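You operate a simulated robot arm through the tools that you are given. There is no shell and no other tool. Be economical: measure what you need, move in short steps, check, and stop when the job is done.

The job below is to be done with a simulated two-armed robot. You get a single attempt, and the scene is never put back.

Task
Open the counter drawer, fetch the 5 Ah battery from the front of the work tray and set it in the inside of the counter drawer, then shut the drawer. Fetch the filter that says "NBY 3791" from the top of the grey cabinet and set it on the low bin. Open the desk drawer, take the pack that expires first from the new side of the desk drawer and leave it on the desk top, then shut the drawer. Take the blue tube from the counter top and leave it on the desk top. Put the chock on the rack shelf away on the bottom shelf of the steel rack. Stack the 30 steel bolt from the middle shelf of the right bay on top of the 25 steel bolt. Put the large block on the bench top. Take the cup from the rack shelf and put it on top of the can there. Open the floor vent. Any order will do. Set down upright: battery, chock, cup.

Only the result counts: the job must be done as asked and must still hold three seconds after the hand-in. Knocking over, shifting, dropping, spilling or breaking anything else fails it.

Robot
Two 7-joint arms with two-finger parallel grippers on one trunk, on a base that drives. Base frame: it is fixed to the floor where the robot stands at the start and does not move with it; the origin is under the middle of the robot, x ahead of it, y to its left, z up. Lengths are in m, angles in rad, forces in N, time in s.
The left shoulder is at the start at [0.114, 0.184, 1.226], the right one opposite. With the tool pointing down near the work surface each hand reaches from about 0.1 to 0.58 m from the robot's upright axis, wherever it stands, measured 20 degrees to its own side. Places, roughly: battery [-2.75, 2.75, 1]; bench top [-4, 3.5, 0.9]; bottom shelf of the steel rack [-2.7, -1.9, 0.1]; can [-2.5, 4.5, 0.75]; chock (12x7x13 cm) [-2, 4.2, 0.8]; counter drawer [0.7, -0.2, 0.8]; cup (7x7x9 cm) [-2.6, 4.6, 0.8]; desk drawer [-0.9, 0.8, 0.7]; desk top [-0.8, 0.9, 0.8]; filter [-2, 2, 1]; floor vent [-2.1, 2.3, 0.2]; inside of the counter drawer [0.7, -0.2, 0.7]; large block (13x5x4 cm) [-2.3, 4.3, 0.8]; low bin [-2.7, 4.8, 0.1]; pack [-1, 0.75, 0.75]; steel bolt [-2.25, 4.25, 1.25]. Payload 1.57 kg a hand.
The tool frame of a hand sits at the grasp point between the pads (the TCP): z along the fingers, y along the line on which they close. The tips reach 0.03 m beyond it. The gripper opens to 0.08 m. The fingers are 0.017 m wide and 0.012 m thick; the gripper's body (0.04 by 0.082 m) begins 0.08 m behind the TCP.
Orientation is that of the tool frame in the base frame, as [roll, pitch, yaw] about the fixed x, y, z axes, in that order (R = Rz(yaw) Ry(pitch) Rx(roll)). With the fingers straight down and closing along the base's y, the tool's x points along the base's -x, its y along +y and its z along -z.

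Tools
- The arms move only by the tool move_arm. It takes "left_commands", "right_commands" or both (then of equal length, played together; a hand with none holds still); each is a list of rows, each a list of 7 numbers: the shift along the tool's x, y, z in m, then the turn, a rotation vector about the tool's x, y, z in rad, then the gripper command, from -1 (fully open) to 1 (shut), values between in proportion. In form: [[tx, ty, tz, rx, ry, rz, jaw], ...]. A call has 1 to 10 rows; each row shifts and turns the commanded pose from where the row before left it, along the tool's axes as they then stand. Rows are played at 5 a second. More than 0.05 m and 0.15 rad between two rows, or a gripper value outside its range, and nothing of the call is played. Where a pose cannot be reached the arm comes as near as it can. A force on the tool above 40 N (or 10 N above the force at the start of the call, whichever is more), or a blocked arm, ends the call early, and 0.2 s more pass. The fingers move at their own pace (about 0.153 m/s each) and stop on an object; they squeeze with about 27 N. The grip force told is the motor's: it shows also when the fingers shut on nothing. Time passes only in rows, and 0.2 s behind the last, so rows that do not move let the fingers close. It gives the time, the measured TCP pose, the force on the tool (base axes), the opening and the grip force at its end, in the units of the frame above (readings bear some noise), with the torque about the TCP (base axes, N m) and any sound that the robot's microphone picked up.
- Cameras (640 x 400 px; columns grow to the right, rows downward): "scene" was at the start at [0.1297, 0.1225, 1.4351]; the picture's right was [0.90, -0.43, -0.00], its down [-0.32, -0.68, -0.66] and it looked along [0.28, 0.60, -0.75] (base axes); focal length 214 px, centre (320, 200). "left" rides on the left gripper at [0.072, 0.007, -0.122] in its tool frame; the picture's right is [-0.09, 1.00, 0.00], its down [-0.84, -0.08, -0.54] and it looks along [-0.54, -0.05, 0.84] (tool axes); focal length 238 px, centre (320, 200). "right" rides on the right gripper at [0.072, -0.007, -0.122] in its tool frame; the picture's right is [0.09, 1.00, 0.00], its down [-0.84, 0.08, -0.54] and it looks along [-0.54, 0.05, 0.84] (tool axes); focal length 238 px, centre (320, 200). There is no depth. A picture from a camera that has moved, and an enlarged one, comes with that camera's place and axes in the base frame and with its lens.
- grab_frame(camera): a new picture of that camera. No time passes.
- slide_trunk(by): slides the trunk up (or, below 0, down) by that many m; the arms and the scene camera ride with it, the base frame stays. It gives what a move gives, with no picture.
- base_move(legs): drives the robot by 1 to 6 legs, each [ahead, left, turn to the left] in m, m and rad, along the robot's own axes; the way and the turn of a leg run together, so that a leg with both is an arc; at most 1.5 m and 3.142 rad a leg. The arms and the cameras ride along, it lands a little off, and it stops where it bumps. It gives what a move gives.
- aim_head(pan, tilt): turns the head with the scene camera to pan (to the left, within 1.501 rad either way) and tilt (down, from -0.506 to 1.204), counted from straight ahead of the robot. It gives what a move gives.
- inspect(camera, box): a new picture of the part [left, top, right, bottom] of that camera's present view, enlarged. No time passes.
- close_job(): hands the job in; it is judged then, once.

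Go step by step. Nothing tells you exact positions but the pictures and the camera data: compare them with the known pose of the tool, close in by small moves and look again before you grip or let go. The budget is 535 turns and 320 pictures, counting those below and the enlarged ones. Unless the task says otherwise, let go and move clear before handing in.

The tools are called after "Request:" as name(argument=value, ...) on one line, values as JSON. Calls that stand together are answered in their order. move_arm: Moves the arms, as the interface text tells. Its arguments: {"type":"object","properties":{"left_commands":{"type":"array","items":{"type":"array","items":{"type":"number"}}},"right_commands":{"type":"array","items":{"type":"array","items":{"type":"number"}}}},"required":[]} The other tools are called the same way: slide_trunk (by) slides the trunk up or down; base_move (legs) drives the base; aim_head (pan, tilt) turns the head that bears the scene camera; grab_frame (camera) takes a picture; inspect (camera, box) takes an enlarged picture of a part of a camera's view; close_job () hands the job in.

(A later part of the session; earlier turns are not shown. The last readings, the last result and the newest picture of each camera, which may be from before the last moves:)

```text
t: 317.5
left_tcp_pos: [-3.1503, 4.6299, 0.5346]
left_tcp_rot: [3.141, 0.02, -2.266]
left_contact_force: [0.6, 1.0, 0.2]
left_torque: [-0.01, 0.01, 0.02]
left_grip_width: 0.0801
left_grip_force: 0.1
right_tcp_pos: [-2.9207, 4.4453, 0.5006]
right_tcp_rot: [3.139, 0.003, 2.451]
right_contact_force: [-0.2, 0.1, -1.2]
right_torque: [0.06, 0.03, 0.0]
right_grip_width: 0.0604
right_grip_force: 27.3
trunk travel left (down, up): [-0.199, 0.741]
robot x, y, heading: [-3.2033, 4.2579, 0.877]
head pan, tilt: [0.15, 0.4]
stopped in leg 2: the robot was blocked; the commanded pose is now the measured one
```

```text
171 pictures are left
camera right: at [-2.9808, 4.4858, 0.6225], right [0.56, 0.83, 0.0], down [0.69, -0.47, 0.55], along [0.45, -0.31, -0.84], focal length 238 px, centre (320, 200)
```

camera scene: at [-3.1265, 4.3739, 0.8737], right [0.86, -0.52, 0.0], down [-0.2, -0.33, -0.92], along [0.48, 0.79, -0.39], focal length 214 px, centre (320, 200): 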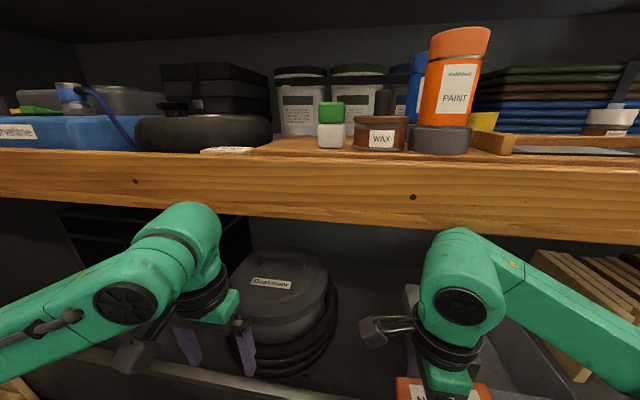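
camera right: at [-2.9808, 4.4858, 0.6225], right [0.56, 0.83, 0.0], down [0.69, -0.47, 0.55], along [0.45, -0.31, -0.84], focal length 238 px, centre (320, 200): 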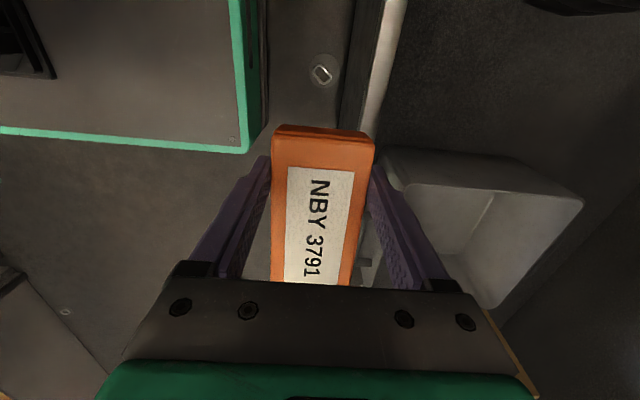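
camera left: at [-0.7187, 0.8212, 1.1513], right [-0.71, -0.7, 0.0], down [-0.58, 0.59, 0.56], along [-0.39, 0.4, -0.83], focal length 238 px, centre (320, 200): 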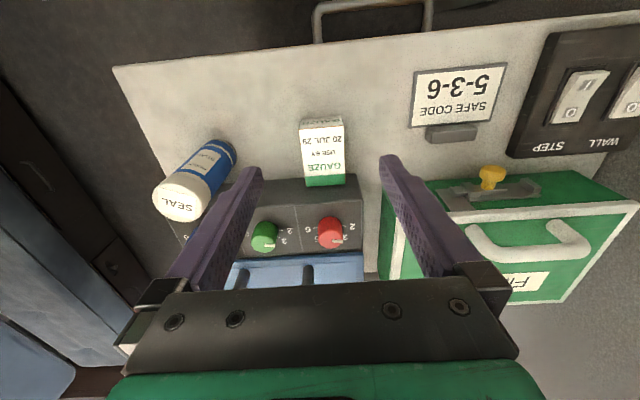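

Base touches the kick board; back off slightly. I'll turn the box to point inward (narrower), since the gap between pot and tray is ~17 cm.

Request:
base_move(legs=[[-0.02, 0.0, 0]])

Request:
move_arm(right_commands=[[0, 0, 0, 0, 0, -0.15, 1], [0, 0, 0, 0, 0, -0.15, 1], [0, 0, 0, 0, 0, -0.15, 1], [0, 0, 0, 0, 0, -0.15, 1], [0, 0, 0, 0, 0, -0.15, 1], [0, 0, 0, 0, 0, -0.15, 1], [0, 0, 0, 0, 0, -0.15, 1], [0, 0, 0, 0, 0, -0.15, 1], [0, 0, 0, 0, 0, -0.15, 1], [0, 0, 0, 0, 0, -0.08, 1]])

Request:
move_arm(right_commands=[[-0.03, 0.02, 0, 0, 0, 0, 1], [-0.03, 0.02, 0, 0, 0, 0, 1], [-0.03, 0.015, 0, 0, 0, 0, 1]])

Request:
grab_frame(camera="right")

```text
t: 318.3
left_tcp_pos: [-3.1625, 4.6157, 0.5322]
left_tcp_rot: [-3.138, 0.018, -2.267]
left_contact_force: [-0.1, 0.2, 0.5]
left_torque: [0.02, 0.0, 0.0]
left_grip_width: 0.0801
left_grip_force: 0.1
right_tcp_pos: [-2.9322, 4.4309, 0.4997]
right_tcp_rot: [-3.14, 0.005, 2.45]
right_contact_force: [0.0, 0.6, -0.8]
right_torque: [0.03, 0.03, 0.02]
right_grip_width: 0.0604
right_grip_force: 27.1
trunk travel left (down, up): [-0.199, 0.741]
robot x, y, heading: [-3.2187, 4.2458, 0.872]
head pan, tilt: [0.15, 0.4]
```

```text
t: 320.5
left_tcp_pos: [-3.1629, 4.6161, 0.5307]
left_tcp_rot: [-3.137, 0.019, -2.268]
left_contact_force: [0.5, -0.3, 0.1]
left_torque: [0.01, 0.01, 0.0]
left_grip_width: 0.0801
left_grip_force: 0.0
right_tcp_pos: [-2.9326, 4.4316, 0.4992]
right_tcp_rot: [-3.136, 0.0, -2.402]
right_contact_force: [0.4, 0.0, -1.3]
right_torque: [-0.01, 0.07, -0.02]
right_grip_width: 0.0602
right_grip_force: 27.1
trunk travel left (down, up): [-0.199, 0.741]
robot x, y, heading: [-3.2192, 4.2434, 0.877]
head pan, tilt: [0.15, 0.4]
```

```text
t: 321.4
left_tcp_pos: [-3.1277, 4.586, 0.54]
left_tcp_rot: [3.13, 0.032, -2.329]
left_contact_force: [-0.6, -0.1, 0.6]
left_torque: [0.03, -0.01, 0.01]
left_grip_width: 0.0801
left_grip_force: 0.0
right_tcp_pos: [-2.9177, 4.4631, 0.494]
right_tcp_rot: [-3.115, 0.056, -2.273]
right_contact_force: [-0.7, -0.4, -0.9]
right_torque: [-0.02, 0.05, 0.01]
right_grip_width: 0.0608
right_grip_force: 26.6
trunk travel left (down, up): [-0.199, 0.741]
robot x, y, heading: [-3.2073, 4.2246, 0.815]
head pan, tilt: [0.15, 0.4]
stopped in row 3 (right hand): the arm was blocked; the commanded pose is now the measured one
```

```text
170 pictures are left
camera right: at [-2.9656, 4.4016, 0.6124], right [-0.82, 0.57, -0.03], down [0.45, 0.68, 0.58], along [0.36, 0.46, -0.81], focal length 238 px, centre (320, 200)
```

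right: 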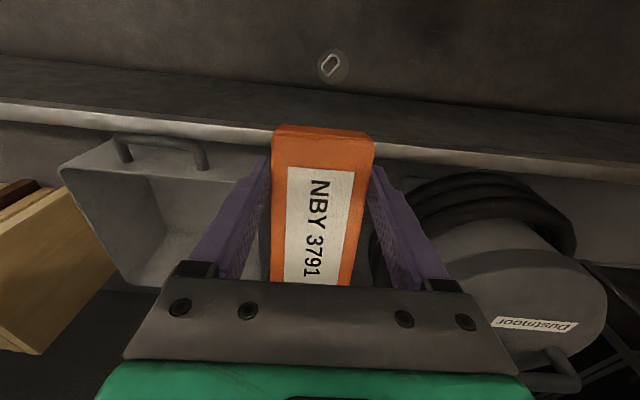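

The arm bumped something (the base twisted a bit). Look at the right arm's surroundings.

Request:
aim_head(pan=-0.5, tilt=0.5)

Request:
grab_frame(camera="scene")

```text
t: 322.4
left_tcp_pos: [-3.1273, 4.587, 0.5384]
left_tcp_rot: [3.124, 0.032, -2.328]
left_contact_force: [-0.1, 0.5, 0.3]
left_torque: [-0.02, 0.02, 0.02]
left_grip_width: 0.0798
left_grip_force: 0.1
right_tcp_pos: [-2.9164, 4.4652, 0.494]
right_tcp_rot: [-3.12, 0.06, -2.267]
right_contact_force: [0.2, -0.4, -1.1]
right_torque: [-0.03, 0.01, -0.04]
right_grip_width: 0.0605
right_grip_force: 27.1
trunk travel left (down, up): [-0.199, 0.741]
robot x, y, heading: [-3.2087, 4.2261, 0.821]
head pan, tilt: [-0.499, 0.499]
```

```text
169 pictures are left
camera scene: at [-3.0838, 4.2755, 0.8646], right [0.31, -0.95, -0.02], down [-0.46, -0.13, -0.88], along [0.83, 0.29, -0.47], focal length 214 px, centre (320, 200)
```

scene: 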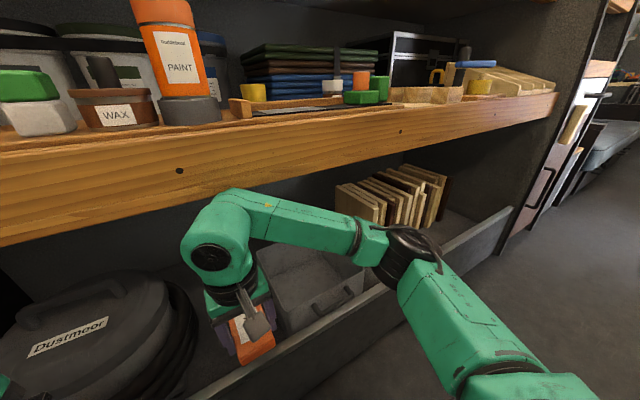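

The wrist top hit the shelf lip. Back off, square up, and lower the hand so that it passes between board and lip.

Request:
base_move(legs=[[-0.06, 0.0, 0.055]])

Request:
slide_trunk(by=-0.12)

Request:
grab_frame(camera="right")

```text
t: 323.1
left_tcp_pos: [-3.1281, 4.5911, 0.5343]
left_tcp_rot: [3.139, 0.023, -2.332]
left_contact_force: [-0.2, 0.2, -0.3]
left_torque: [0.01, 0.01, -0.02]
left_grip_width: 0.08
left_grip_force: 0.0
right_tcp_pos: [-2.9179, 4.4664, 0.4915]
right_tcp_rot: [-3.105, 0.047, -2.267]
right_contact_force: [0.4, -0.2, -1.5]
right_torque: [-0.04, 0.04, 0.01]
right_grip_width: 0.0603
right_grip_force: 27.0
trunk travel left (down, up): [-0.199, 0.741]
robot x, y, heading: [-3.2115, 4.2257, 0.812]
head pan, tilt: [-0.499, 0.499]
stopped in leg 1: the robot was blocked; the commanded pose is now the measured one
```

```text
t: 324.6
left_tcp_pos: [-3.1281, 4.5952, 0.4115]
left_tcp_rot: [-3.137, 0.017, -2.33]
left_contact_force: [-0.4, 0.1, -0.3]
left_torque: [0.02, -0.01, -0.02]
left_grip_width: 0.0801
left_grip_force: 0.2
right_tcp_pos: [-2.9198, 4.4705, 0.37]
right_tcp_rot: [-3.101, 0.044, -2.269]
right_contact_force: [0.1, -0.9, -1.3]
right_torque: [-0.04, 0.03, 0.02]
right_grip_width: 0.0604
right_grip_force: 26.8
trunk travel left (down, up): [-0.079, 0.861]
robot x, y, heading: [-3.2067, 4.2261, 0.819]
head pan, tilt: [-0.499, 0.499]
```

```text
168 pictures are left
camera right: at [-2.9672, 4.411, 0.4882], right [-0.82, 0.57, -0.04], down [0.45, 0.69, 0.58], along [0.36, 0.45, -0.82], focal length 238 px, centre (320, 200)
```

right: 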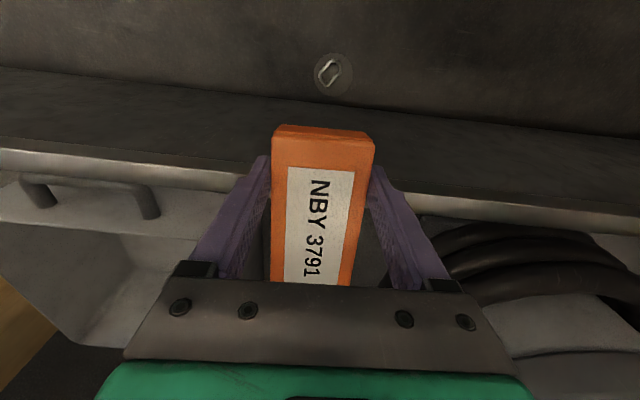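

Request:
base_move(legs=[[-0.04, 0.0, 0], [0, 0, 0.055]])

Request:
aim_head(pan=-0.3, tilt=0.6)

Request:
grab_frame(camera="scene")

```text
t: 325.9
left_tcp_pos: [-3.1769, 4.5694, 0.4104]
left_tcp_rot: [-3.137, 0.017, -2.275]
left_contact_force: [-0.2, 0.7, 0.1]
left_torque: [-0.02, 0.06, -0.01]
left_grip_width: 0.0801
left_grip_force: 0.0
right_tcp_pos: [-2.9604, 4.4574, 0.369]
right_tcp_rot: [-3.101, 0.046, -2.214]
right_contact_force: [0.1, -0.3, -1.6]
right_torque: [-0.03, 0.03, 0.0]
right_grip_width: 0.0604
right_grip_force: 26.8
trunk travel left (down, up): [-0.079, 0.861]
robot x, y, heading: [-3.2376, 4.1972, 0.87]
head pan, tilt: [-0.499, 0.499]
```

```text
t: 326.6
left_tcp_pos: [-3.1753, 4.57, 0.4108]
left_tcp_rot: [-3.137, 0.018, -2.276]
left_contact_force: [0.1, 0.0, -0.3]
left_torque: [-0.04, -0.01, 0.01]
left_grip_width: 0.0798
left_grip_force: 0.1
right_tcp_pos: [-2.9597, 4.4572, 0.3705]
right_tcp_rot: [-3.101, 0.045, -2.213]
right_contact_force: [0.1, 0.2, -1.3]
right_torque: [-0.02, 0.05, -0.01]
right_grip_width: 0.0605
right_grip_force: 26.9
trunk travel left (down, up): [-0.079, 0.861]
robot x, y, heading: [-3.2334, 4.1991, 0.868]
head pan, tilt: [-0.3, 0.6]
```

```text
167 pictures are left
camera scene: at [-3.1283, 4.2833, 0.7348], right [0.54, -0.84, 0.0], down [-0.48, -0.3, -0.83], along [0.7, 0.44, -0.56], focal length 214 px, centre (320, 200)
```

scene: 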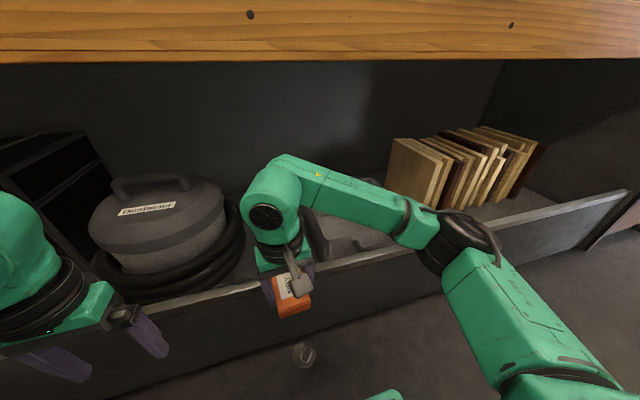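

Now the opening is clear. Edge forward with the base a little, then extend the arm.

Request:
base_move(legs=[[0.04, 0.0, 0]])

Request:
move_arm(right_commands=[[-0.035, 0.005, 0, 0, 0, 0, 1], [-0.035, 0.005, 0, 0, 0, 0, 1], [-0.035, 0.005, 0, 0, 0, 0, 1]])

Request:
grab_frame(camera="right")

Request:
grab_frame(camera="scene")

```text
t: 327.5
left_tcp_pos: [-3.1501, 4.5998, 0.4118]
left_tcp_rot: [-3.138, 0.017, -2.276]
left_contact_force: [1.3, -0.5, 1.1]
left_torque: [0.0, 0.01, -0.02]
left_grip_width: 0.0799
left_grip_force: 0.0
right_tcp_pos: [-2.9341, 4.4888, 0.3692]
right_tcp_rot: [-3.101, 0.047, -2.213]
right_contact_force: [0.4, 0.6, -2.0]
right_torque: [-0.03, 0.02, -0.02]
right_grip_width: 0.0604
right_grip_force: 27.0
trunk travel left (down, up): [-0.079, 0.861]
robot x, y, heading: [-3.2123, 4.2302, 0.866]
head pan, tilt: [-0.3, 0.6]
```

```text
t: 328.3
left_tcp_pos: [-3.1509, 4.601, 0.411]
left_tcp_rot: [-3.137, 0.017, -2.277]
left_contact_force: [0.1, 0.3, 0.4]
left_torque: [0.01, -0.01, -0.03]
left_grip_width: 0.08
left_grip_force: 0.1
right_tcp_pos: [-2.8844, 4.5811, 0.3754]
right_tcp_rot: [-3.102, 0.046, -2.213]
right_contact_force: [0.9, 0.1, -1.4]
right_torque: [-0.08, 0.04, -0.02]
right_grip_width: 0.0602
right_grip_force: 27.0
trunk travel left (down, up): [-0.079, 0.861]
robot x, y, heading: [-3.2132, 4.2265, 0.869]
head pan, tilt: [-0.3, 0.6]
```

```text
166 pictures are left
camera right: at [-2.9299, 4.5185, 0.4937], right [-0.85, 0.52, -0.04], down [0.41, 0.71, 0.58], along [0.33, 0.47, -0.82], focal length 238 px, centre (320, 200)
```

right: 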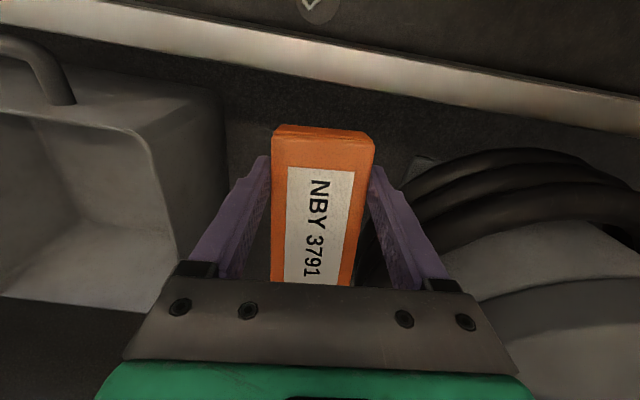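

```text
165 pictures are left
camera scene: at [-3.1023, 4.3141, 0.7348], right [0.54, -0.84, 0.0], down [-0.48, -0.3, -0.82], along [0.69, 0.44, -0.57], focal length 214 px, centre (320, 200)
```

scene: 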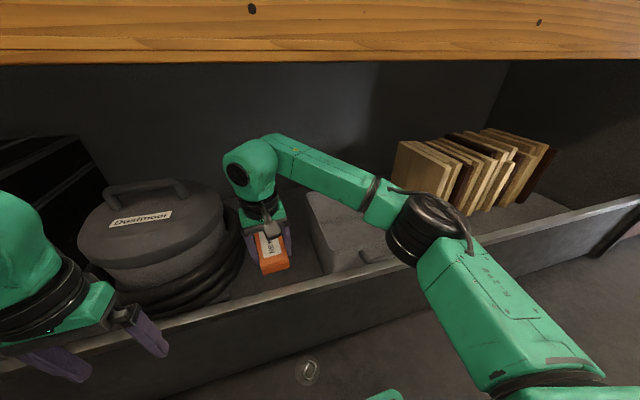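

Box is inside, between pot and tray. A little further in, then lower.

Request:
move_arm(right_commands=[[-0.03, 0, 0, 0, 0, 0, 1], [-0.02, 0, 0.01, 0, 0, 0, 1], [0, 0, 0.02, 0, 0, 0, 1]])

Request:
grab_frame(camera="right")

Request:
grab_frame(camera="scene")

```text
t: 329.1
left_tcp_pos: [-3.1509, 4.5999, 0.4117]
left_tcp_rot: [-3.139, 0.018, -2.276]
left_contact_force: [-1.0, -0.7, 0.3]
left_torque: [0.0, 0.02, 0.01]
left_grip_width: 0.0802
left_grip_force: 0.0
right_tcp_pos: [-2.8509, 4.622, 0.3457]
right_tcp_rot: [-3.102, 0.044, -2.213]
right_contact_force: [-0.2, 0.5, -0.9]
right_torque: [-0.06, 0.05, -0.01]
right_grip_width: 0.0605
right_grip_force: 26.9
trunk travel left (down, up): [-0.079, 0.861]
robot x, y, heading: [-3.2104, 4.2278, 0.87]
head pan, tilt: [-0.3, 0.6]
```

```text
164 pictures are left
camera right: at [-2.8964, 4.5597, 0.466], right [-0.85, 0.52, -0.04], down [0.41, 0.71, 0.58], along [0.33, 0.47, -0.82], focal length 238 px, centre (320, 200)
```

right: 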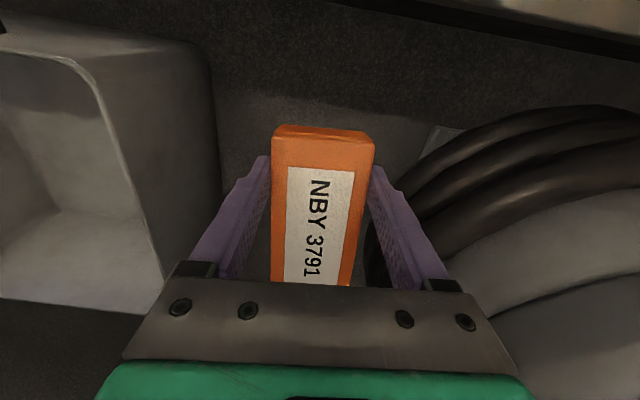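

```text
163 pictures are left
camera scene: at [-3.1023, 4.3141, 0.7348], right [0.54, -0.84, 0.0], down [-0.48, -0.3, -0.82], along [0.69, 0.44, -0.57], focal length 214 px, centre (320, 200)
```

scene: 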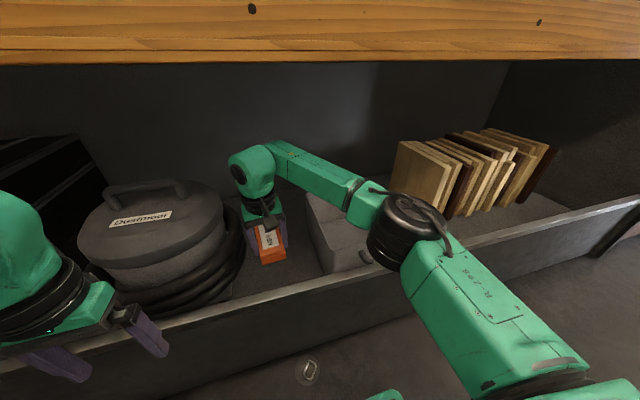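

Request:
move_arm(right_commands=[[0, 0, 0.02, 0, 0, 0, 1], [0, 0, 0.02, 0, 0, 0, 1]])

Request:
grab_frame(camera="scene")

Request:
grab_frame(camera="right")

```text
t: 329.7
left_tcp_pos: [-3.1502, 4.6, 0.4118]
left_tcp_rot: [-3.139, 0.017, -2.275]
left_contact_force: [-0.2, -0.3, 0.1]
left_torque: [-0.01, 0.01, 0.0]
left_grip_width: 0.0799
left_grip_force: 0.1
right_tcp_pos: [-2.8486, 4.6246, 0.3059]
right_tcp_rot: [-3.101, 0.046, -2.213]
right_contact_force: [0.3, -0.9, -2.2]
right_torque: [-0.06, 0.01, -0.02]
right_grip_width: 0.0607
right_grip_force: 27.3
trunk travel left (down, up): [-0.079, 0.861]
robot x, y, heading: [-3.2111, 4.2265, 0.868]
head pan, tilt: [-0.3, 0.6]
```

```text
162 pictures are left
camera scene: at [-3.1023, 4.3141, 0.7348], right [0.54, -0.84, 0.0], down [-0.48, -0.3, -0.82], along [0.69, 0.44, -0.57], focal length 214 px, centre (320, 200)
```

scene: 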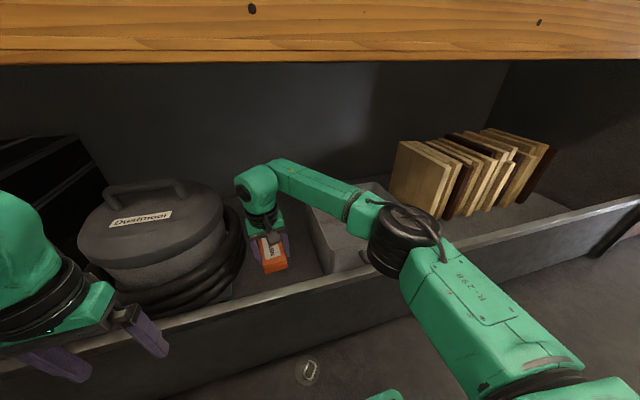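

```text
161 pictures are left
camera right: at [-2.8937, 4.5617, 0.4244], right [-0.85, 0.52, -0.04], down [0.41, 0.71, 0.58], along [0.33, 0.47, -0.82], focal length 238 px, centre (320, 200)
```

right: 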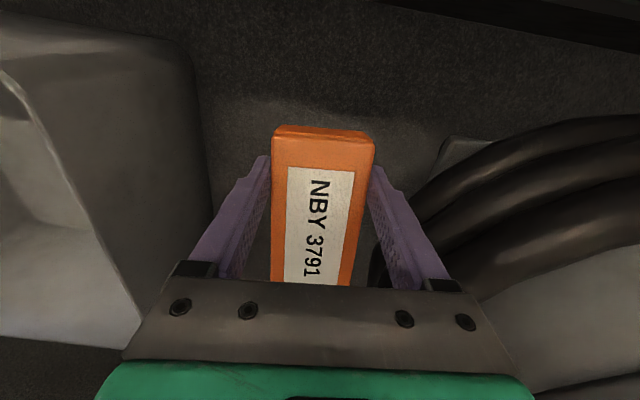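

Request:
move_arm(right_commands=[[0, 0, 0.015, 0, 0, 0, 1], [0, 0, 0.015, 0, 0, 0, 1]])

Request:
inspect(camera="scene", box=[200, 140, 520, 340])

```text
t: 330.3
left_tcp_pos: [-3.1507, 4.5989, 0.4104]
left_tcp_rot: [-3.138, 0.019, -2.277]
left_contact_force: [0.3, -0.4, 0.7]
left_torque: [0.0, -0.01, 0.01]
left_grip_width: 0.0799
left_grip_force: 0.0
right_tcp_pos: [-2.8478, 4.624, 0.2746]
right_tcp_rot: [-3.102, 0.044, -2.214]
right_contact_force: [0.4, 0.5, -1.2]
right_torque: [-0.07, 0.03, -0.01]
right_grip_width: 0.0605
right_grip_force: 27.0
trunk travel left (down, up): [-0.079, 0.861]
robot x, y, heading: [-3.2115, 4.2259, 0.864]
head pan, tilt: [-0.3, 0.6]
```

```text
2.00 times, centred on (360, 240) of scene
camera zoom: at [-3.1023, 4.3142, 0.7348], right [0.54, -0.84, 0.0], down [-0.48, -0.3, -0.82], along [0.69, 0.44, -0.57], focal length 429 px, centre (240, 120)
```

zoom: 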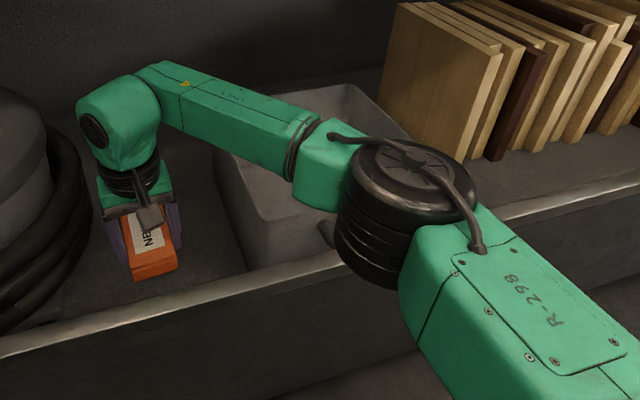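

Request:
move_arm(right_commands=[[0, 0, 0.008, 0, 0, 0, 1], [0, 0, 0.008, 0, 0, 0, 1]])

Request:
inspect(camera="right", box=[120, 60, 520, 310])

```text
t: 330.9
left_tcp_pos: [-3.1495, 4.6004, 0.412]
left_tcp_rot: [-3.137, 0.019, -2.276]
left_contact_force: [0.3, 0.2, -0.1]
left_torque: [-0.01, 0.03, 0.02]
left_grip_width: 0.08
left_grip_force: 0.0
right_tcp_pos: [-2.8471, 4.6226, 0.2591]
right_tcp_rot: [-3.102, 0.045, -2.214]
right_contact_force: [-0.9, 0.1, -1.8]
right_torque: [-0.05, 0.03, 0.04]
right_grip_width: 0.0601
right_grip_force: 27.1
trunk travel left (down, up): [-0.079, 0.861]
robot x, y, heading: [-3.2142, 4.2268, 0.871]
head pan, tilt: [-0.3, 0.6]
```

```text
1.60 times, centred on (320, 185) of right
camera zoom: at [-2.891, 4.5609, 0.3778], right [-0.85, 0.52, -0.04], down [0.41, 0.71, 0.58], along [0.33, 0.47, -0.82], focal length 381 px, centre (320, 224)
```

zoom: 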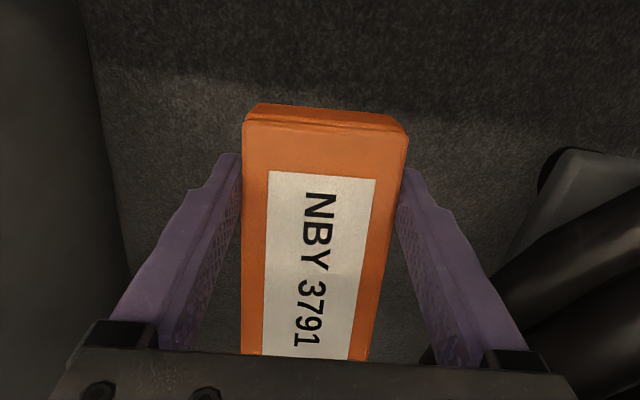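

Request:
move_arm(right_commands=[[0, 0, 0.008, 0, 0, 0, 1], [0, 0, 0.008, 0, 0, 0, 1]])

Request:
inspect(camera="scene", box=[200, 140, 520, 340])

```text
t: 331.5
left_tcp_pos: [-3.1502, 4.6, 0.4088]
left_tcp_rot: [-3.138, 0.016, -2.275]
left_contact_force: [-0.8, -0.2, -0.3]
left_torque: [-0.01, -0.01, -0.05]
left_grip_width: 0.0799
left_grip_force: 0.0
right_tcp_pos: [-2.846, 4.6235, 0.2425]
right_tcp_rot: [-3.102, 0.046, -2.213]
right_contact_force: [0.9, -0.1, -0.9]
right_torque: [-0.01, 0.06, -0.02]
right_grip_width: 0.0603
right_grip_force: 27.0
trunk travel left (down, up): [-0.079, 0.861]
robot x, y, heading: [-3.2091, 4.2288, 0.866]
head pan, tilt: [-0.3, 0.6]
```

```text
2.00 times, centred on (360, 240) of scene
camera zoom: at [-3.1023, 4.3142, 0.7348], right [0.54, -0.84, 0.0], down [-0.48, -0.3, -0.82], along [0.69, 0.44, -0.57], focal length 429 px, centre (240, 120)
```

zoom: 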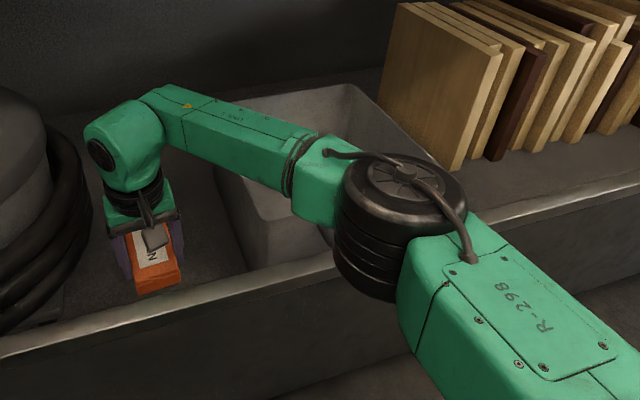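

Request:
move_arm(right_commands=[[0, 0, 0.006, 0, 0, 0, 1], [0, 0, 0.006, 0, 0, 0, 1]])

```text
t: 332.1
left_tcp_pos: [-3.1501, 4.5995, 0.4109]
left_tcp_rot: [-3.138, 0.018, -2.277]
left_contact_force: [0.4, 0.7, -0.1]
left_torque: [-0.01, -0.02, 0.03]
left_grip_width: 0.0793
left_grip_force: 0.0
right_tcp_pos: [-2.8463, 4.623, 0.23]
right_tcp_rot: [-3.102, 0.046, -2.214]
right_contact_force: [0.5, 0.2, -1.2]
right_torque: [-0.02, 0.01, 0.0]
right_grip_width: 0.0601
right_grip_force: 27.0
trunk travel left (down, up): [-0.079, 0.861]
robot x, y, heading: [-3.2086, 4.2287, 0.871]
head pan, tilt: [-0.3, 0.6]
```

Request:
slide_trunk(by=0.06)

Request:
move_arm(right_commands=[[0, 0, 0.03, 0, 0, 0, 1], [0, 0, 0.03, 0, 0, 0, 1], [0, 0, 0.01, 0, 0, 0, 1], [0, 0, 0.01, 0, 0, 0, 1]])

Request:
inspect(camera="scene", box=[200, 140, 520, 340])

```text
t: 333.1
left_tcp_pos: [-3.1491, 4.6005, 0.4708]
left_tcp_rot: [-3.137, 0.017, -2.277]
left_contact_force: [-0.2, -1.2, -0.8]
left_torque: [-0.02, 0.03, 0.01]
left_grip_width: 0.0801
left_grip_force: 0.1
right_tcp_pos: [-2.8452, 4.6231, 0.2905]
right_tcp_rot: [-3.102, 0.044, -2.213]
right_contact_force: [0.6, 0.9, -1.8]
right_torque: [-0.04, 0.05, -0.03]
right_grip_width: 0.0604
right_grip_force: 27.2
trunk travel left (down, up): [-0.139, 0.801]
robot x, y, heading: [-3.2155, 4.2311, 0.866]
head pan, tilt: [-0.3, 0.6]
```

```text
t: 334.1
left_tcp_pos: [-3.1506, 4.6, 0.4706]
left_tcp_rot: [-3.139, 0.017, -2.274]
left_contact_force: [-0.3, -0.1, 0.0]
left_torque: [-0.01, -0.02, -0.01]
left_grip_width: 0.0803
left_grip_force: 0.0
right_tcp_pos: [-2.84, 4.6243, 0.2106]
right_tcp_rot: [-3.1, 0.043, -2.213]
right_contact_force: [-0.1, -0.3, -0.6]
right_torque: [-0.07, 0.04, -0.02]
right_grip_width: 0.0605
right_grip_force: 27.3
trunk travel left (down, up): [-0.139, 0.801]
robot x, y, heading: [-3.2077, 4.2269, 0.868]
head pan, tilt: [-0.3, 0.6]
```

```text
2.00 times, centred on (360, 240) of scene
camera zoom: at [-3.1023, 4.3142, 0.7948], right [0.54, -0.84, 0.0], down [-0.48, -0.3, -0.82], along [0.69, 0.44, -0.57], focal length 429 px, centre (240, 120)
```

zoom: 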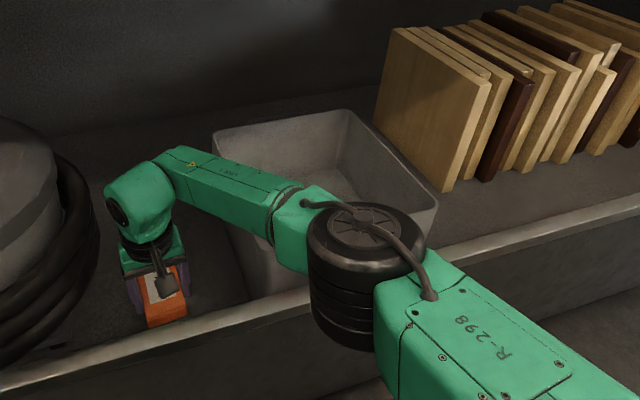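

Request:
move_arm(right_commands=[[0, 0, 0.012, 0, 0, 0, 1], [0, 0, 0.012, 0, 0, 0, 1], [0, 0, 0.012, 0, 0, 0, 1]])

```text
t: 334.9
left_tcp_pos: [-3.1513, 4.6001, 0.4718]
left_tcp_rot: [-3.138, 0.019, -2.275]
left_contact_force: [-0.2, -0.6, -0.4]
left_torque: [-0.02, 0.01, 0.01]
left_grip_width: 0.0801
left_grip_force: 0.0
right_tcp_pos: [-2.84, 4.624, 0.178]
right_tcp_rot: [-3.103, 0.052, -2.214]
right_contact_force: [1.3, 3.7, 16.6]
right_torque: [0.04, 0.64, -0.09]
right_grip_width: 0.0608
right_grip_force: 27.2
trunk travel left (down, up): [-0.139, 0.801]
robot x, y, heading: [-3.2075, 4.2271, 0.87]
head pan, tilt: [-0.3, 0.6]
```

Contact with the deck. Release and lift away.

Request:
move_arm(right_commands=[[0, 0, -0.003, 0, 0, 0, 1], [0, 0, 0, 0, 0, 0, 0.2], [0, 0, 0, 0, 0, 0, -1], [0, 0, -0.02, 0, 0, 0, -1], [0, 0, -0.03, 0, 0, 0, -1], [0, 0, -0.04, 0, 0, 0, -1], [0, 0, -0.04, 0, 0, 0, -1]])

Request:
grab_frame(camera="right")

```text
t: 336.5
left_tcp_pos: [-3.1491, 4.6003, 0.4701]
left_tcp_rot: [-3.138, 0.015, -2.278]
left_contact_force: [-0.3, 0.5, -0.6]
left_torque: [0.02, 0.01, 0.01]
left_grip_width: 0.0799
left_grip_force: 0.1
right_tcp_pos: [-2.8481, 4.6218, 0.3096]
right_tcp_rot: [-3.102, 0.046, -2.213]
right_contact_force: [0.4, -0.1, -0.9]
right_torque: [0.01, 0.0, 0.02]
right_grip_width: 0.0801
right_grip_force: 0.2
trunk travel left (down, up): [-0.139, 0.801]
robot x, y, heading: [-3.2138, 4.2264, 0.87]
head pan, tilt: [-0.3, 0.6]
```

```text
156 pictures are left
camera right: at [-2.8927, 4.5596, 0.4282], right [-0.85, 0.52, -0.05], down [0.41, 0.71, 0.57], along [0.33, 0.47, -0.82], focal length 238 px, centre (320, 200)
```

right: 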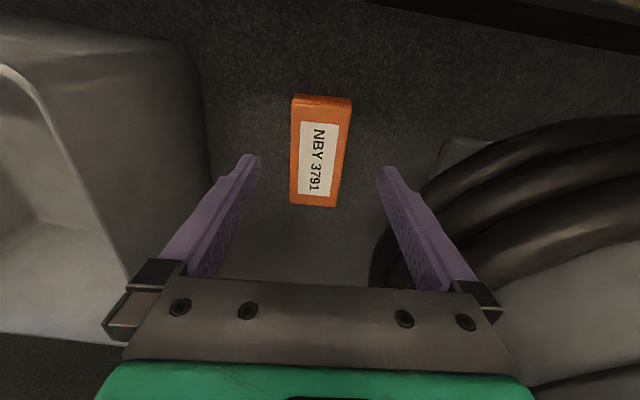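

Filter placed on the low bin. Retract: up to 0.37, pull back, then move the base back and raise the trunk.

Request:
move_arm(right_commands=[[0, 0, -0.03, 0, 0, 0, -1], [0, 0, -0.03, 0, 0, 0, -1], [0.04, 0, 0, 0, 0, 0, -1], [0.04, 0, 0, 0, 0, 0, -1], [0.04, 0, 0, 0, 0, 0, -1], [0.04, 0, 0, 0, 0, 0, -1]])

Request:
base_move(legs=[[-0.15, 0, 0]])

Request:
slide_trunk(by=0.4)

Request:
aim_head(pan=0, tilt=0.5)

Request:
grab_frame(camera="scene")

```text
t: 337.9
left_tcp_pos: [-3.1501, 4.6001, 0.4714]
left_tcp_rot: [-3.138, 0.018, -2.276]
left_contact_force: [0.7, 0.5, 0.9]
left_torque: [0.03, -0.02, -0.03]
left_grip_width: 0.0799
left_grip_force: 0.1
right_tcp_pos: [-2.947, 4.493, 0.3614]
right_tcp_rot: [-3.101, 0.044, -2.214]
right_contact_force: [0.3, 0.7, -0.5]
right_torque: [-0.01, -0.01, 0.02]
right_grip_width: 0.0798
right_grip_force: 0.1
trunk travel left (down, up): [-0.139, 0.801]
robot x, y, heading: [-3.2108, 4.2273, 0.868]
head pan, tilt: [-0.3, 0.6]
```

```text
t: 339.3
left_tcp_pos: [-3.2494, 4.4841, 0.471]
left_tcp_rot: [-3.138, 0.017, -2.274]
left_contact_force: [-0.1, -0.4, -0.3]
left_torque: [0.02, 0.01, -0.02]
left_grip_width: 0.08
left_grip_force: 0.1
right_tcp_pos: [-3.0448, 4.3795, 0.3611]
right_tcp_rot: [-3.103, 0.045, -2.21]
right_contact_force: [-0.1, -0.3, 0.3]
right_torque: [0.01, -0.02, 0.0]
right_grip_width: 0.0804
right_grip_force: 0.1
trunk travel left (down, up): [-0.139, 0.801]
robot x, y, heading: [-3.3099, 4.1137, 0.869]
head pan, tilt: [-0.3, 0.6]
```

```text
t: 343.1
left_tcp_pos: [-3.2497, 4.4847, 0.8704]
left_tcp_rot: [-3.138, 0.017, -2.274]
left_contact_force: [0.1, 0.8, -0.3]
left_torque: [0.0, 0.04, 0.04]
left_grip_width: 0.0796
left_grip_force: 0.1
right_tcp_pos: [-3.0441, 4.3788, 0.7607]
right_tcp_rot: [-3.102, 0.044, -2.211]
right_contact_force: [0.3, -0.9, -0.1]
right_torque: [-0.03, 0.0, -0.01]
right_grip_width: 0.0798
right_grip_force: 0.0
trunk travel left (down, up): [-0.539, 0.401]
robot x, y, heading: [-3.3095, 4.1123, 0.868]
head pan, tilt: [-0.3, 0.6]
```

```text
t: 343.9
left_tcp_pos: [-3.2491, 4.4837, 0.8715]
left_tcp_rot: [-3.138, 0.018, -2.274]
left_contact_force: [0.0, -0.1, 0.5]
left_torque: [0.02, -0.01, -0.02]
left_grip_width: 0.0799
left_grip_force: 0.1
right_tcp_pos: [-3.0456, 4.3795, 0.7621]
right_tcp_rot: [-3.102, 0.046, -2.212]
right_contact_force: [0.9, -0.6, -0.4]
right_torque: [0.01, 0.0, -0.02]
right_grip_width: 0.0801
right_grip_force: 0.0
trunk travel left (down, up): [-0.539, 0.401]
robot x, y, heading: [-3.3058, 4.1106, 0.875]
head pan, tilt: [0.0, 0.499]
```

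```text
155 pictures are left
camera scene: at [-3.2161, 4.22, 1.2039], right [0.76, -0.64, 0.0], down [-0.31, -0.37, -0.88], along [0.57, 0.67, -0.48], focal length 214 px, centre (320, 200)
```

scene: 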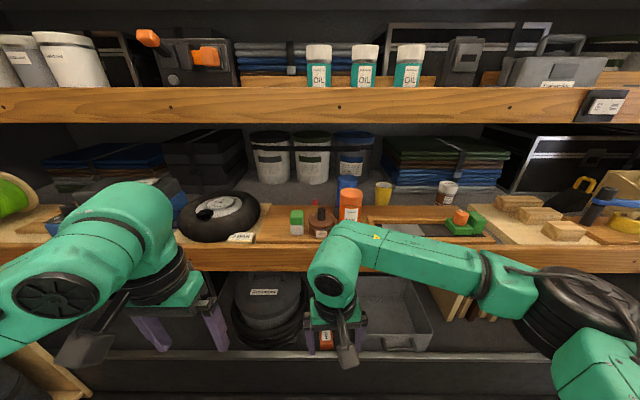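

Filter is visible on the bin deck. Now examine the rack shelf: yellow cup, jar/can, wooden blocks. Zoom in.

Request:
inspect(camera="scene", box=[350, 150, 640, 260])

```text
2.21 times, centred on (495, 205) of scene
camera zoom: at [-3.2161, 4.22, 1.2039], right [0.76, -0.64, 0.0], down [-0.31, -0.37, -0.88], along [0.57, 0.67, -0.48], focal length 473 px, centre (-66, 189)
```

zoom: 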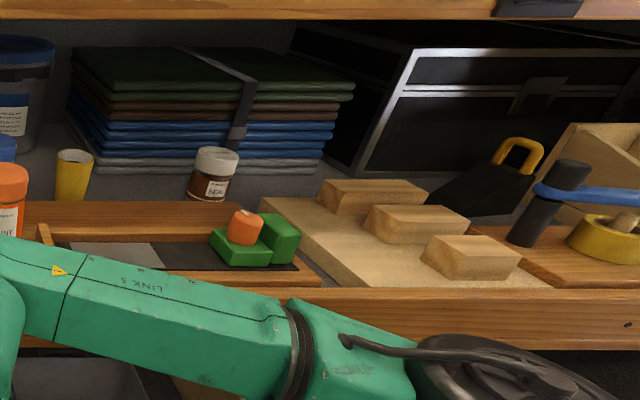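

I see: yellow cup, small white-lidded jar (the can), three wooden blocks on a board, and the black chock with a yellow handle. I'll shift right a bit and tilt the right hand forward for the cup.

Request:
base_move(legs=[[0, -0.1, 0]])

Request:
move_arm(right_commands=[[0, 0, -0.03, 0, -0.1, 0, -1], [0, 0, -0.03, 0, -0.15, 0, -1], [0, 0, -0.03, 0, -0.15, 0, -1], [0, 0, 0, 0, -0.15, 0, -1], [0, 0, 0, 0, -0.15, 0, -1], [0, 0, 0, 0, -0.15, 0, -1], [0, 0, 0, 0, -0.15, 0, -1]])

Request:
grab_frame(camera="right")

Request:
grab_frame(camera="scene")

```text
t: 345.0
left_tcp_pos: [-3.1736, 4.4221, 0.8709]
left_tcp_rot: [-3.139, 0.016, -2.275]
left_contact_force: [0.2, 0.8, 0.5]
left_torque: [0.02, 0.0, 0.0]
left_grip_width: 0.08
left_grip_force: 0.0
right_tcp_pos: [-2.9704, 4.3148, 0.7617]
right_tcp_rot: [-3.103, 0.046, -2.211]
right_contact_force: [0.3, -0.4, -0.4]
right_torque: [-0.01, 0.04, 0.0]
right_grip_width: 0.0799
right_grip_force: 0.2
trunk travel left (down, up): [-0.539, 0.401]
robot x, y, heading: [-3.2319, 4.0512, 0.87]
head pan, tilt: [0.0, 0.499]
```

```text
t: 346.6
left_tcp_pos: [-3.1745, 4.4211, 0.871]
left_tcp_rot: [-3.138, 0.019, -2.273]
left_contact_force: [0.5, 0.2, -0.2]
left_torque: [0.0, 0.0, -0.01]
left_grip_width: 0.0799
left_grip_force: 0.1
right_tcp_pos: [-2.981, 4.3056, 0.8489]
right_tcp_rot: [-3.062, 1.046, -2.143]
right_contact_force: [-0.4, -0.7, 0.4]
right_torque: [0.02, -0.01, -0.04]
right_grip_width: 0.0798
right_grip_force: 0.0
trunk travel left (down, up): [-0.539, 0.401]
robot x, y, heading: [-3.235, 4.0463, 0.871]
head pan, tilt: [0.0, 0.499]
```

```text
153 pictures are left
camera right: at [-3.061, 4.1894, 0.8484], right [-0.82, 0.56, -0.12], down [-0.12, 0.03, 0.99], along [0.56, 0.83, 0.04], focal length 238 px, centre (320, 200)
```

right: 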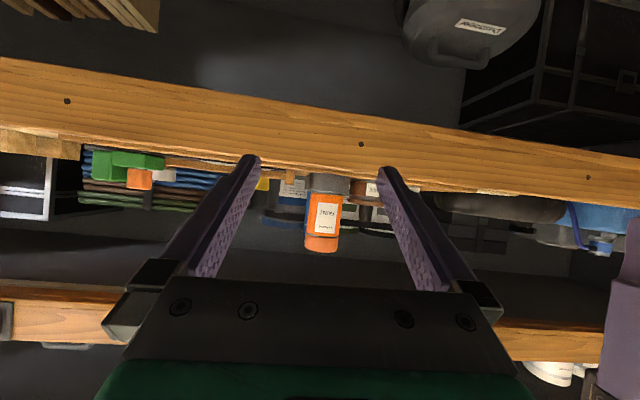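

```text
152 pictures are left
camera scene: at [-3.1414, 4.1569, 1.2039], right [0.76, -0.64, 0.0], down [-0.31, -0.37, -0.88], along [0.57, 0.67, -0.48], focal length 214 px, centre (320, 200)
```

scene: 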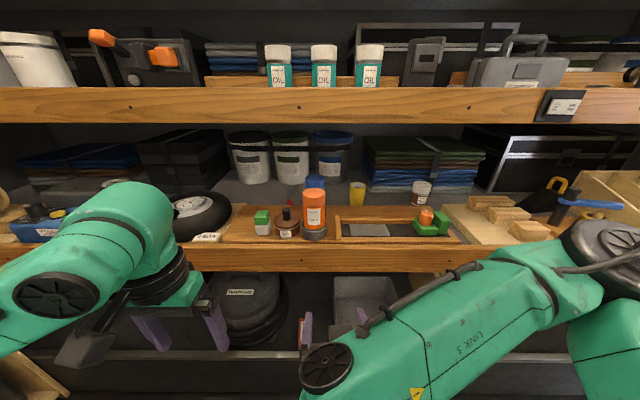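

Cup at ≈[-2.56, 4.62] (z 0.785–0.875), can at ≈[-2.385, 4.456] (top ≈0.885). Approach the cup with the tilted right hand.

Request:
base_move(legs=[[0.13, 0, 0]])

Request:
move_arm(right_commands=[[0, -0.04, 0, 0, 0, 0, -1], [0, -0.04, 0, 0, 0, 0, -1], [0, -0.04, 0, 0, 0, 0, -1], [-0.02, 0, 0.035, 0, 0, 0, -1], [-0.02, 0, 0.035, 0, 0, 0, -1], [-0.02, 0, 0.035, 0, 0, 0, -1]])

Request:
grab_frame(camera="right")

Request:
grab_frame(camera="scene")

```text
t: 347.9
left_tcp_pos: [-3.0902, 4.5182, 0.8716]
left_tcp_rot: [-3.139, 0.018, -2.272]
left_contact_force: [0.0, 0.2, -0.5]
left_torque: [-0.02, 0.02, -0.01]
left_grip_width: 0.0799
left_grip_force: 0.0
right_tcp_pos: [-2.9006, 4.4038, 0.8484]
right_tcp_rot: [-3.061, 1.042, -2.143]
right_contact_force: [1.2, 0.7, 0.0]
right_torque: [-0.03, 0.0, 0.01]
right_grip_width: 0.0799
right_grip_force: 0.0
trunk travel left (down, up): [-0.539, 0.401]
robot x, y, heading: [-3.1528, 4.1427, 0.87]
head pan, tilt: [0.0, 0.499]
```

```text
t: 349.2
left_tcp_pos: [-3.092, 4.5178, 0.8716]
left_tcp_rot: [-3.139, 0.017, -2.273]
left_contact_force: [0.1, -0.3, -0.4]
left_torque: [-0.05, 0.02, -0.02]
left_grip_width: 0.0797
left_grip_force: 0.0
right_tcp_pos: [-2.8323, 4.4664, 0.8476]
right_tcp_rot: [-3.064, 1.035, -2.133]
right_contact_force: [-8.3, -14.6, 10.4]
right_torque: [0.38, 0.3, 0.72]
right_grip_width: 0.0778
right_grip_force: 0.0
right hand out of reach, approached as far as the arm can: row 1, 2, 3
trunk travel left (down, up): [-0.539, 0.401]
robot x, y, heading: [-3.1532, 4.1456, 0.873]
head pan, tilt: [0.0, 0.499]
stopped in row 6 (right hand): the force on the tool passed its limit (the readings are from after the stop); the commanded pose is now the measured one
```

```text
151 pictures are left
camera right: at [-2.9092, 4.3486, 0.8481], right [-0.83, 0.55, -0.12], down [-0.12, 0.03, 0.99], along [0.55, 0.84, 0.04], focal length 238 px, centre (320, 200)
```

right: 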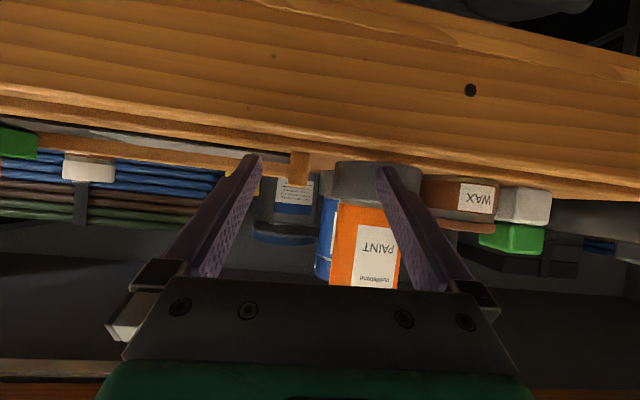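

```text
150 pictures are left
camera scene: at [-3.0595, 4.2528, 1.2042], right [0.76, -0.64, 0.0], down [-0.31, -0.36, -0.88], along [0.57, 0.67, -0.48], focal length 214 px, centre (320, 200)
```

scene: 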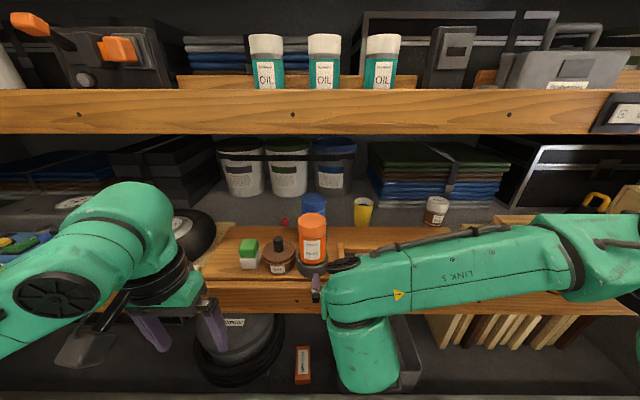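

A fingertip touched something near the PAINT tube; back off immediately and re-check.

Request:
move_arm(right_commands=[[0.02, 0, -0.035, 0, 0, 0, -1], [0.02, 0, -0.035, 0, 0, 0, -1], [0.02, 0, -0.035, 0, 0, 0, -1]])

Request:
base_move(legs=[[-0.1, 0, 0]])

Request:
move_arm(right_commands=[[0, -0.04, 0, 0, 0, 0, -1], [0, -0.04, 0, 0, 0, 0, -1], [0, -0.04, 0, 0, 0, 0, -1], [0, -0.04, 0, 0, 0, 0, -1]])

Request:
grab_frame(camera="scene")

```text
t: 350.0
left_tcp_pos: [-3.091, 4.5199, 0.8713]
left_tcp_rot: [-3.137, 0.017, -2.275]
left_contact_force: [-0.4, 0.4, -0.5]
left_torque: [-0.01, -0.02, -0.01]
left_grip_width: 0.0802
left_grip_force: 0.1
right_tcp_pos: [-2.8822, 4.3935, 0.8476]
right_tcp_rot: [-3.063, 1.037, -2.134]
right_contact_force: [0.0, 0.2, -0.2]
right_torque: [0.02, 0.01, -0.01]
right_grip_width: 0.08
right_grip_force: 0.1
right hand out of reach, approached as far as the arm can: row 3
trunk travel left (down, up): [-0.539, 0.401]
robot x, y, heading: [-3.1502, 4.146, 0.875]
head pan, tilt: [0.0, 0.499]
```

```text
t: 351.2
left_tcp_pos: [-3.1549, 4.4429, 0.8707]
left_tcp_rot: [-3.138, 0.017, -2.271]
left_contact_force: [0.5, -0.8, 0.5]
left_torque: [0.02, 0.03, -0.03]
left_grip_width: 0.0801
left_grip_force: 0.1
right_tcp_pos: [-2.949, 4.3166, 0.8478]
right_tcp_rot: [-3.062, 1.035, -2.132]
right_contact_force: [-0.1, -0.4, -0.8]
right_torque: [0.01, 0.01, 0.0]
right_grip_width: 0.0797
right_grip_force: 0.1
trunk travel left (down, up): [-0.539, 0.401]
robot x, y, heading: [-3.2172, 4.0679, 0.874]
head pan, tilt: [0.0, 0.499]
```

```text
t: 352.2
left_tcp_pos: [-3.1554, 4.4433, 0.8707]
left_tcp_rot: [-3.139, 0.017, -2.273]
left_contact_force: [-1.0, -0.2, -1.2]
left_torque: [-0.01, 0.02, 0.03]
left_grip_width: 0.08
left_grip_force: 0.0
right_tcp_pos: [-2.948, 4.317, 0.8481]
right_tcp_rot: [-3.063, 1.035, -2.134]
right_contact_force: [0.5, 0.4, 0.7]
right_torque: [-0.01, 0.03, 0.02]
right_grip_width: 0.0796
right_grip_force: 0.0
right hand out of reach, approached as far as the arm can: row 1, 2, 3, 4
trunk travel left (down, up): [-0.539, 0.401]
robot x, y, heading: [-3.2172, 4.0721, 0.872]
head pan, tilt: [0.0, 0.499]
```

```text
149 pictures are left
camera scene: at [-3.1227, 4.1784, 1.2039], right [0.77, -0.64, 0.0], down [-0.31, -0.37, -0.88], along [0.57, 0.67, -0.48], focal length 214 px, centre (320, 200)
```

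scene: 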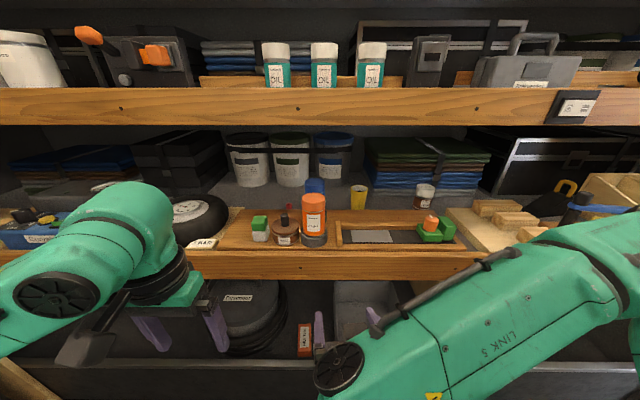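

PAINT didn't move. The arm can't slide sideways when folded, so I'll use the base to line up with the cup, then extend.

Request:
base_move(legs=[[0, -0.11, 0], [0.1, 0, 0]])

Request:
move_arm(right_commands=[[-0.022, 0, 0.033, 0, 0, 0, -1], [-0.02, 0, 0.035, 0, 0, 0, -1], [-0.02, 0, 0.035, 0, 0, 0, -1]])

Request:
grab_frame(camera="right")

Request:
grab_frame(camera="scene")

```text
t: 354.1
left_tcp_pos: [-3.008, 4.4488, 0.8714]
left_tcp_rot: [-3.137, 0.017, -2.273]
left_contact_force: [-0.7, 0.4, -0.7]
left_torque: [-0.01, 0.02, -0.02]
left_grip_width: 0.0799
left_grip_force: 0.1
right_tcp_pos: [-2.8007, 4.3244, 0.8471]
right_tcp_rot: [-3.062, 1.035, -2.132]
right_contact_force: [-0.1, -0.3, -0.1]
right_torque: [0.0, 0.04, -0.04]
right_grip_width: 0.08
right_grip_force: 0.1
trunk travel left (down, up): [-0.539, 0.401]
robot x, y, heading: [-3.0687, 4.0784, 0.874]
head pan, tilt: [0.0, 0.499]
```

```text
t: 354.9
left_tcp_pos: [-3.007, 4.448, 0.8716]
left_tcp_rot: [-3.138, 0.02, -2.272]
left_contact_force: [0.0, -0.3, -0.4]
left_torque: [0.02, 0.03, 0.01]
left_grip_width: 0.0799
left_grip_force: 0.1
right_tcp_pos: [-2.7282, 4.4198, 0.8488]
right_tcp_rot: [-3.061, 1.037, -2.134]
right_contact_force: [0.6, 0.4, -0.3]
right_torque: [0.03, 0.01, 0.0]
right_grip_width: 0.0798
right_grip_force: 0.0
trunk travel left (down, up): [-0.539, 0.401]
robot x, y, heading: [-3.0657, 4.0736, 0.866]
head pan, tilt: [0.0, 0.499]
```

```text
148 pictures are left
camera right: at [-2.8066, 4.3019, 0.8496], right [-0.83, 0.55, -0.12], down [-0.12, 0.04, 0.99], along [0.55, 0.84, 0.04], focal length 238 px, centre (320, 200)
```

right: 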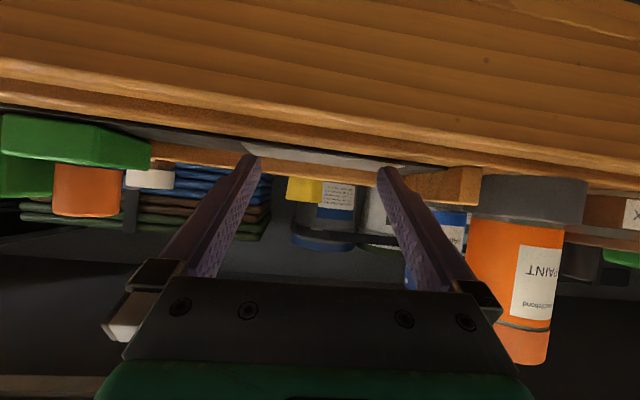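

```text
147 pictures are left
camera scene: at [-2.9752, 4.1828, 1.204], right [0.77, -0.64, 0.0], down [-0.31, -0.37, -0.88], along [0.57, 0.67, -0.48], focal length 214 px, centre (320, 200)
```

scene: 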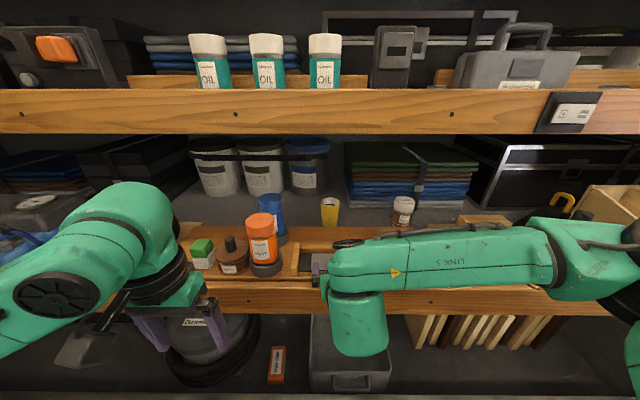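

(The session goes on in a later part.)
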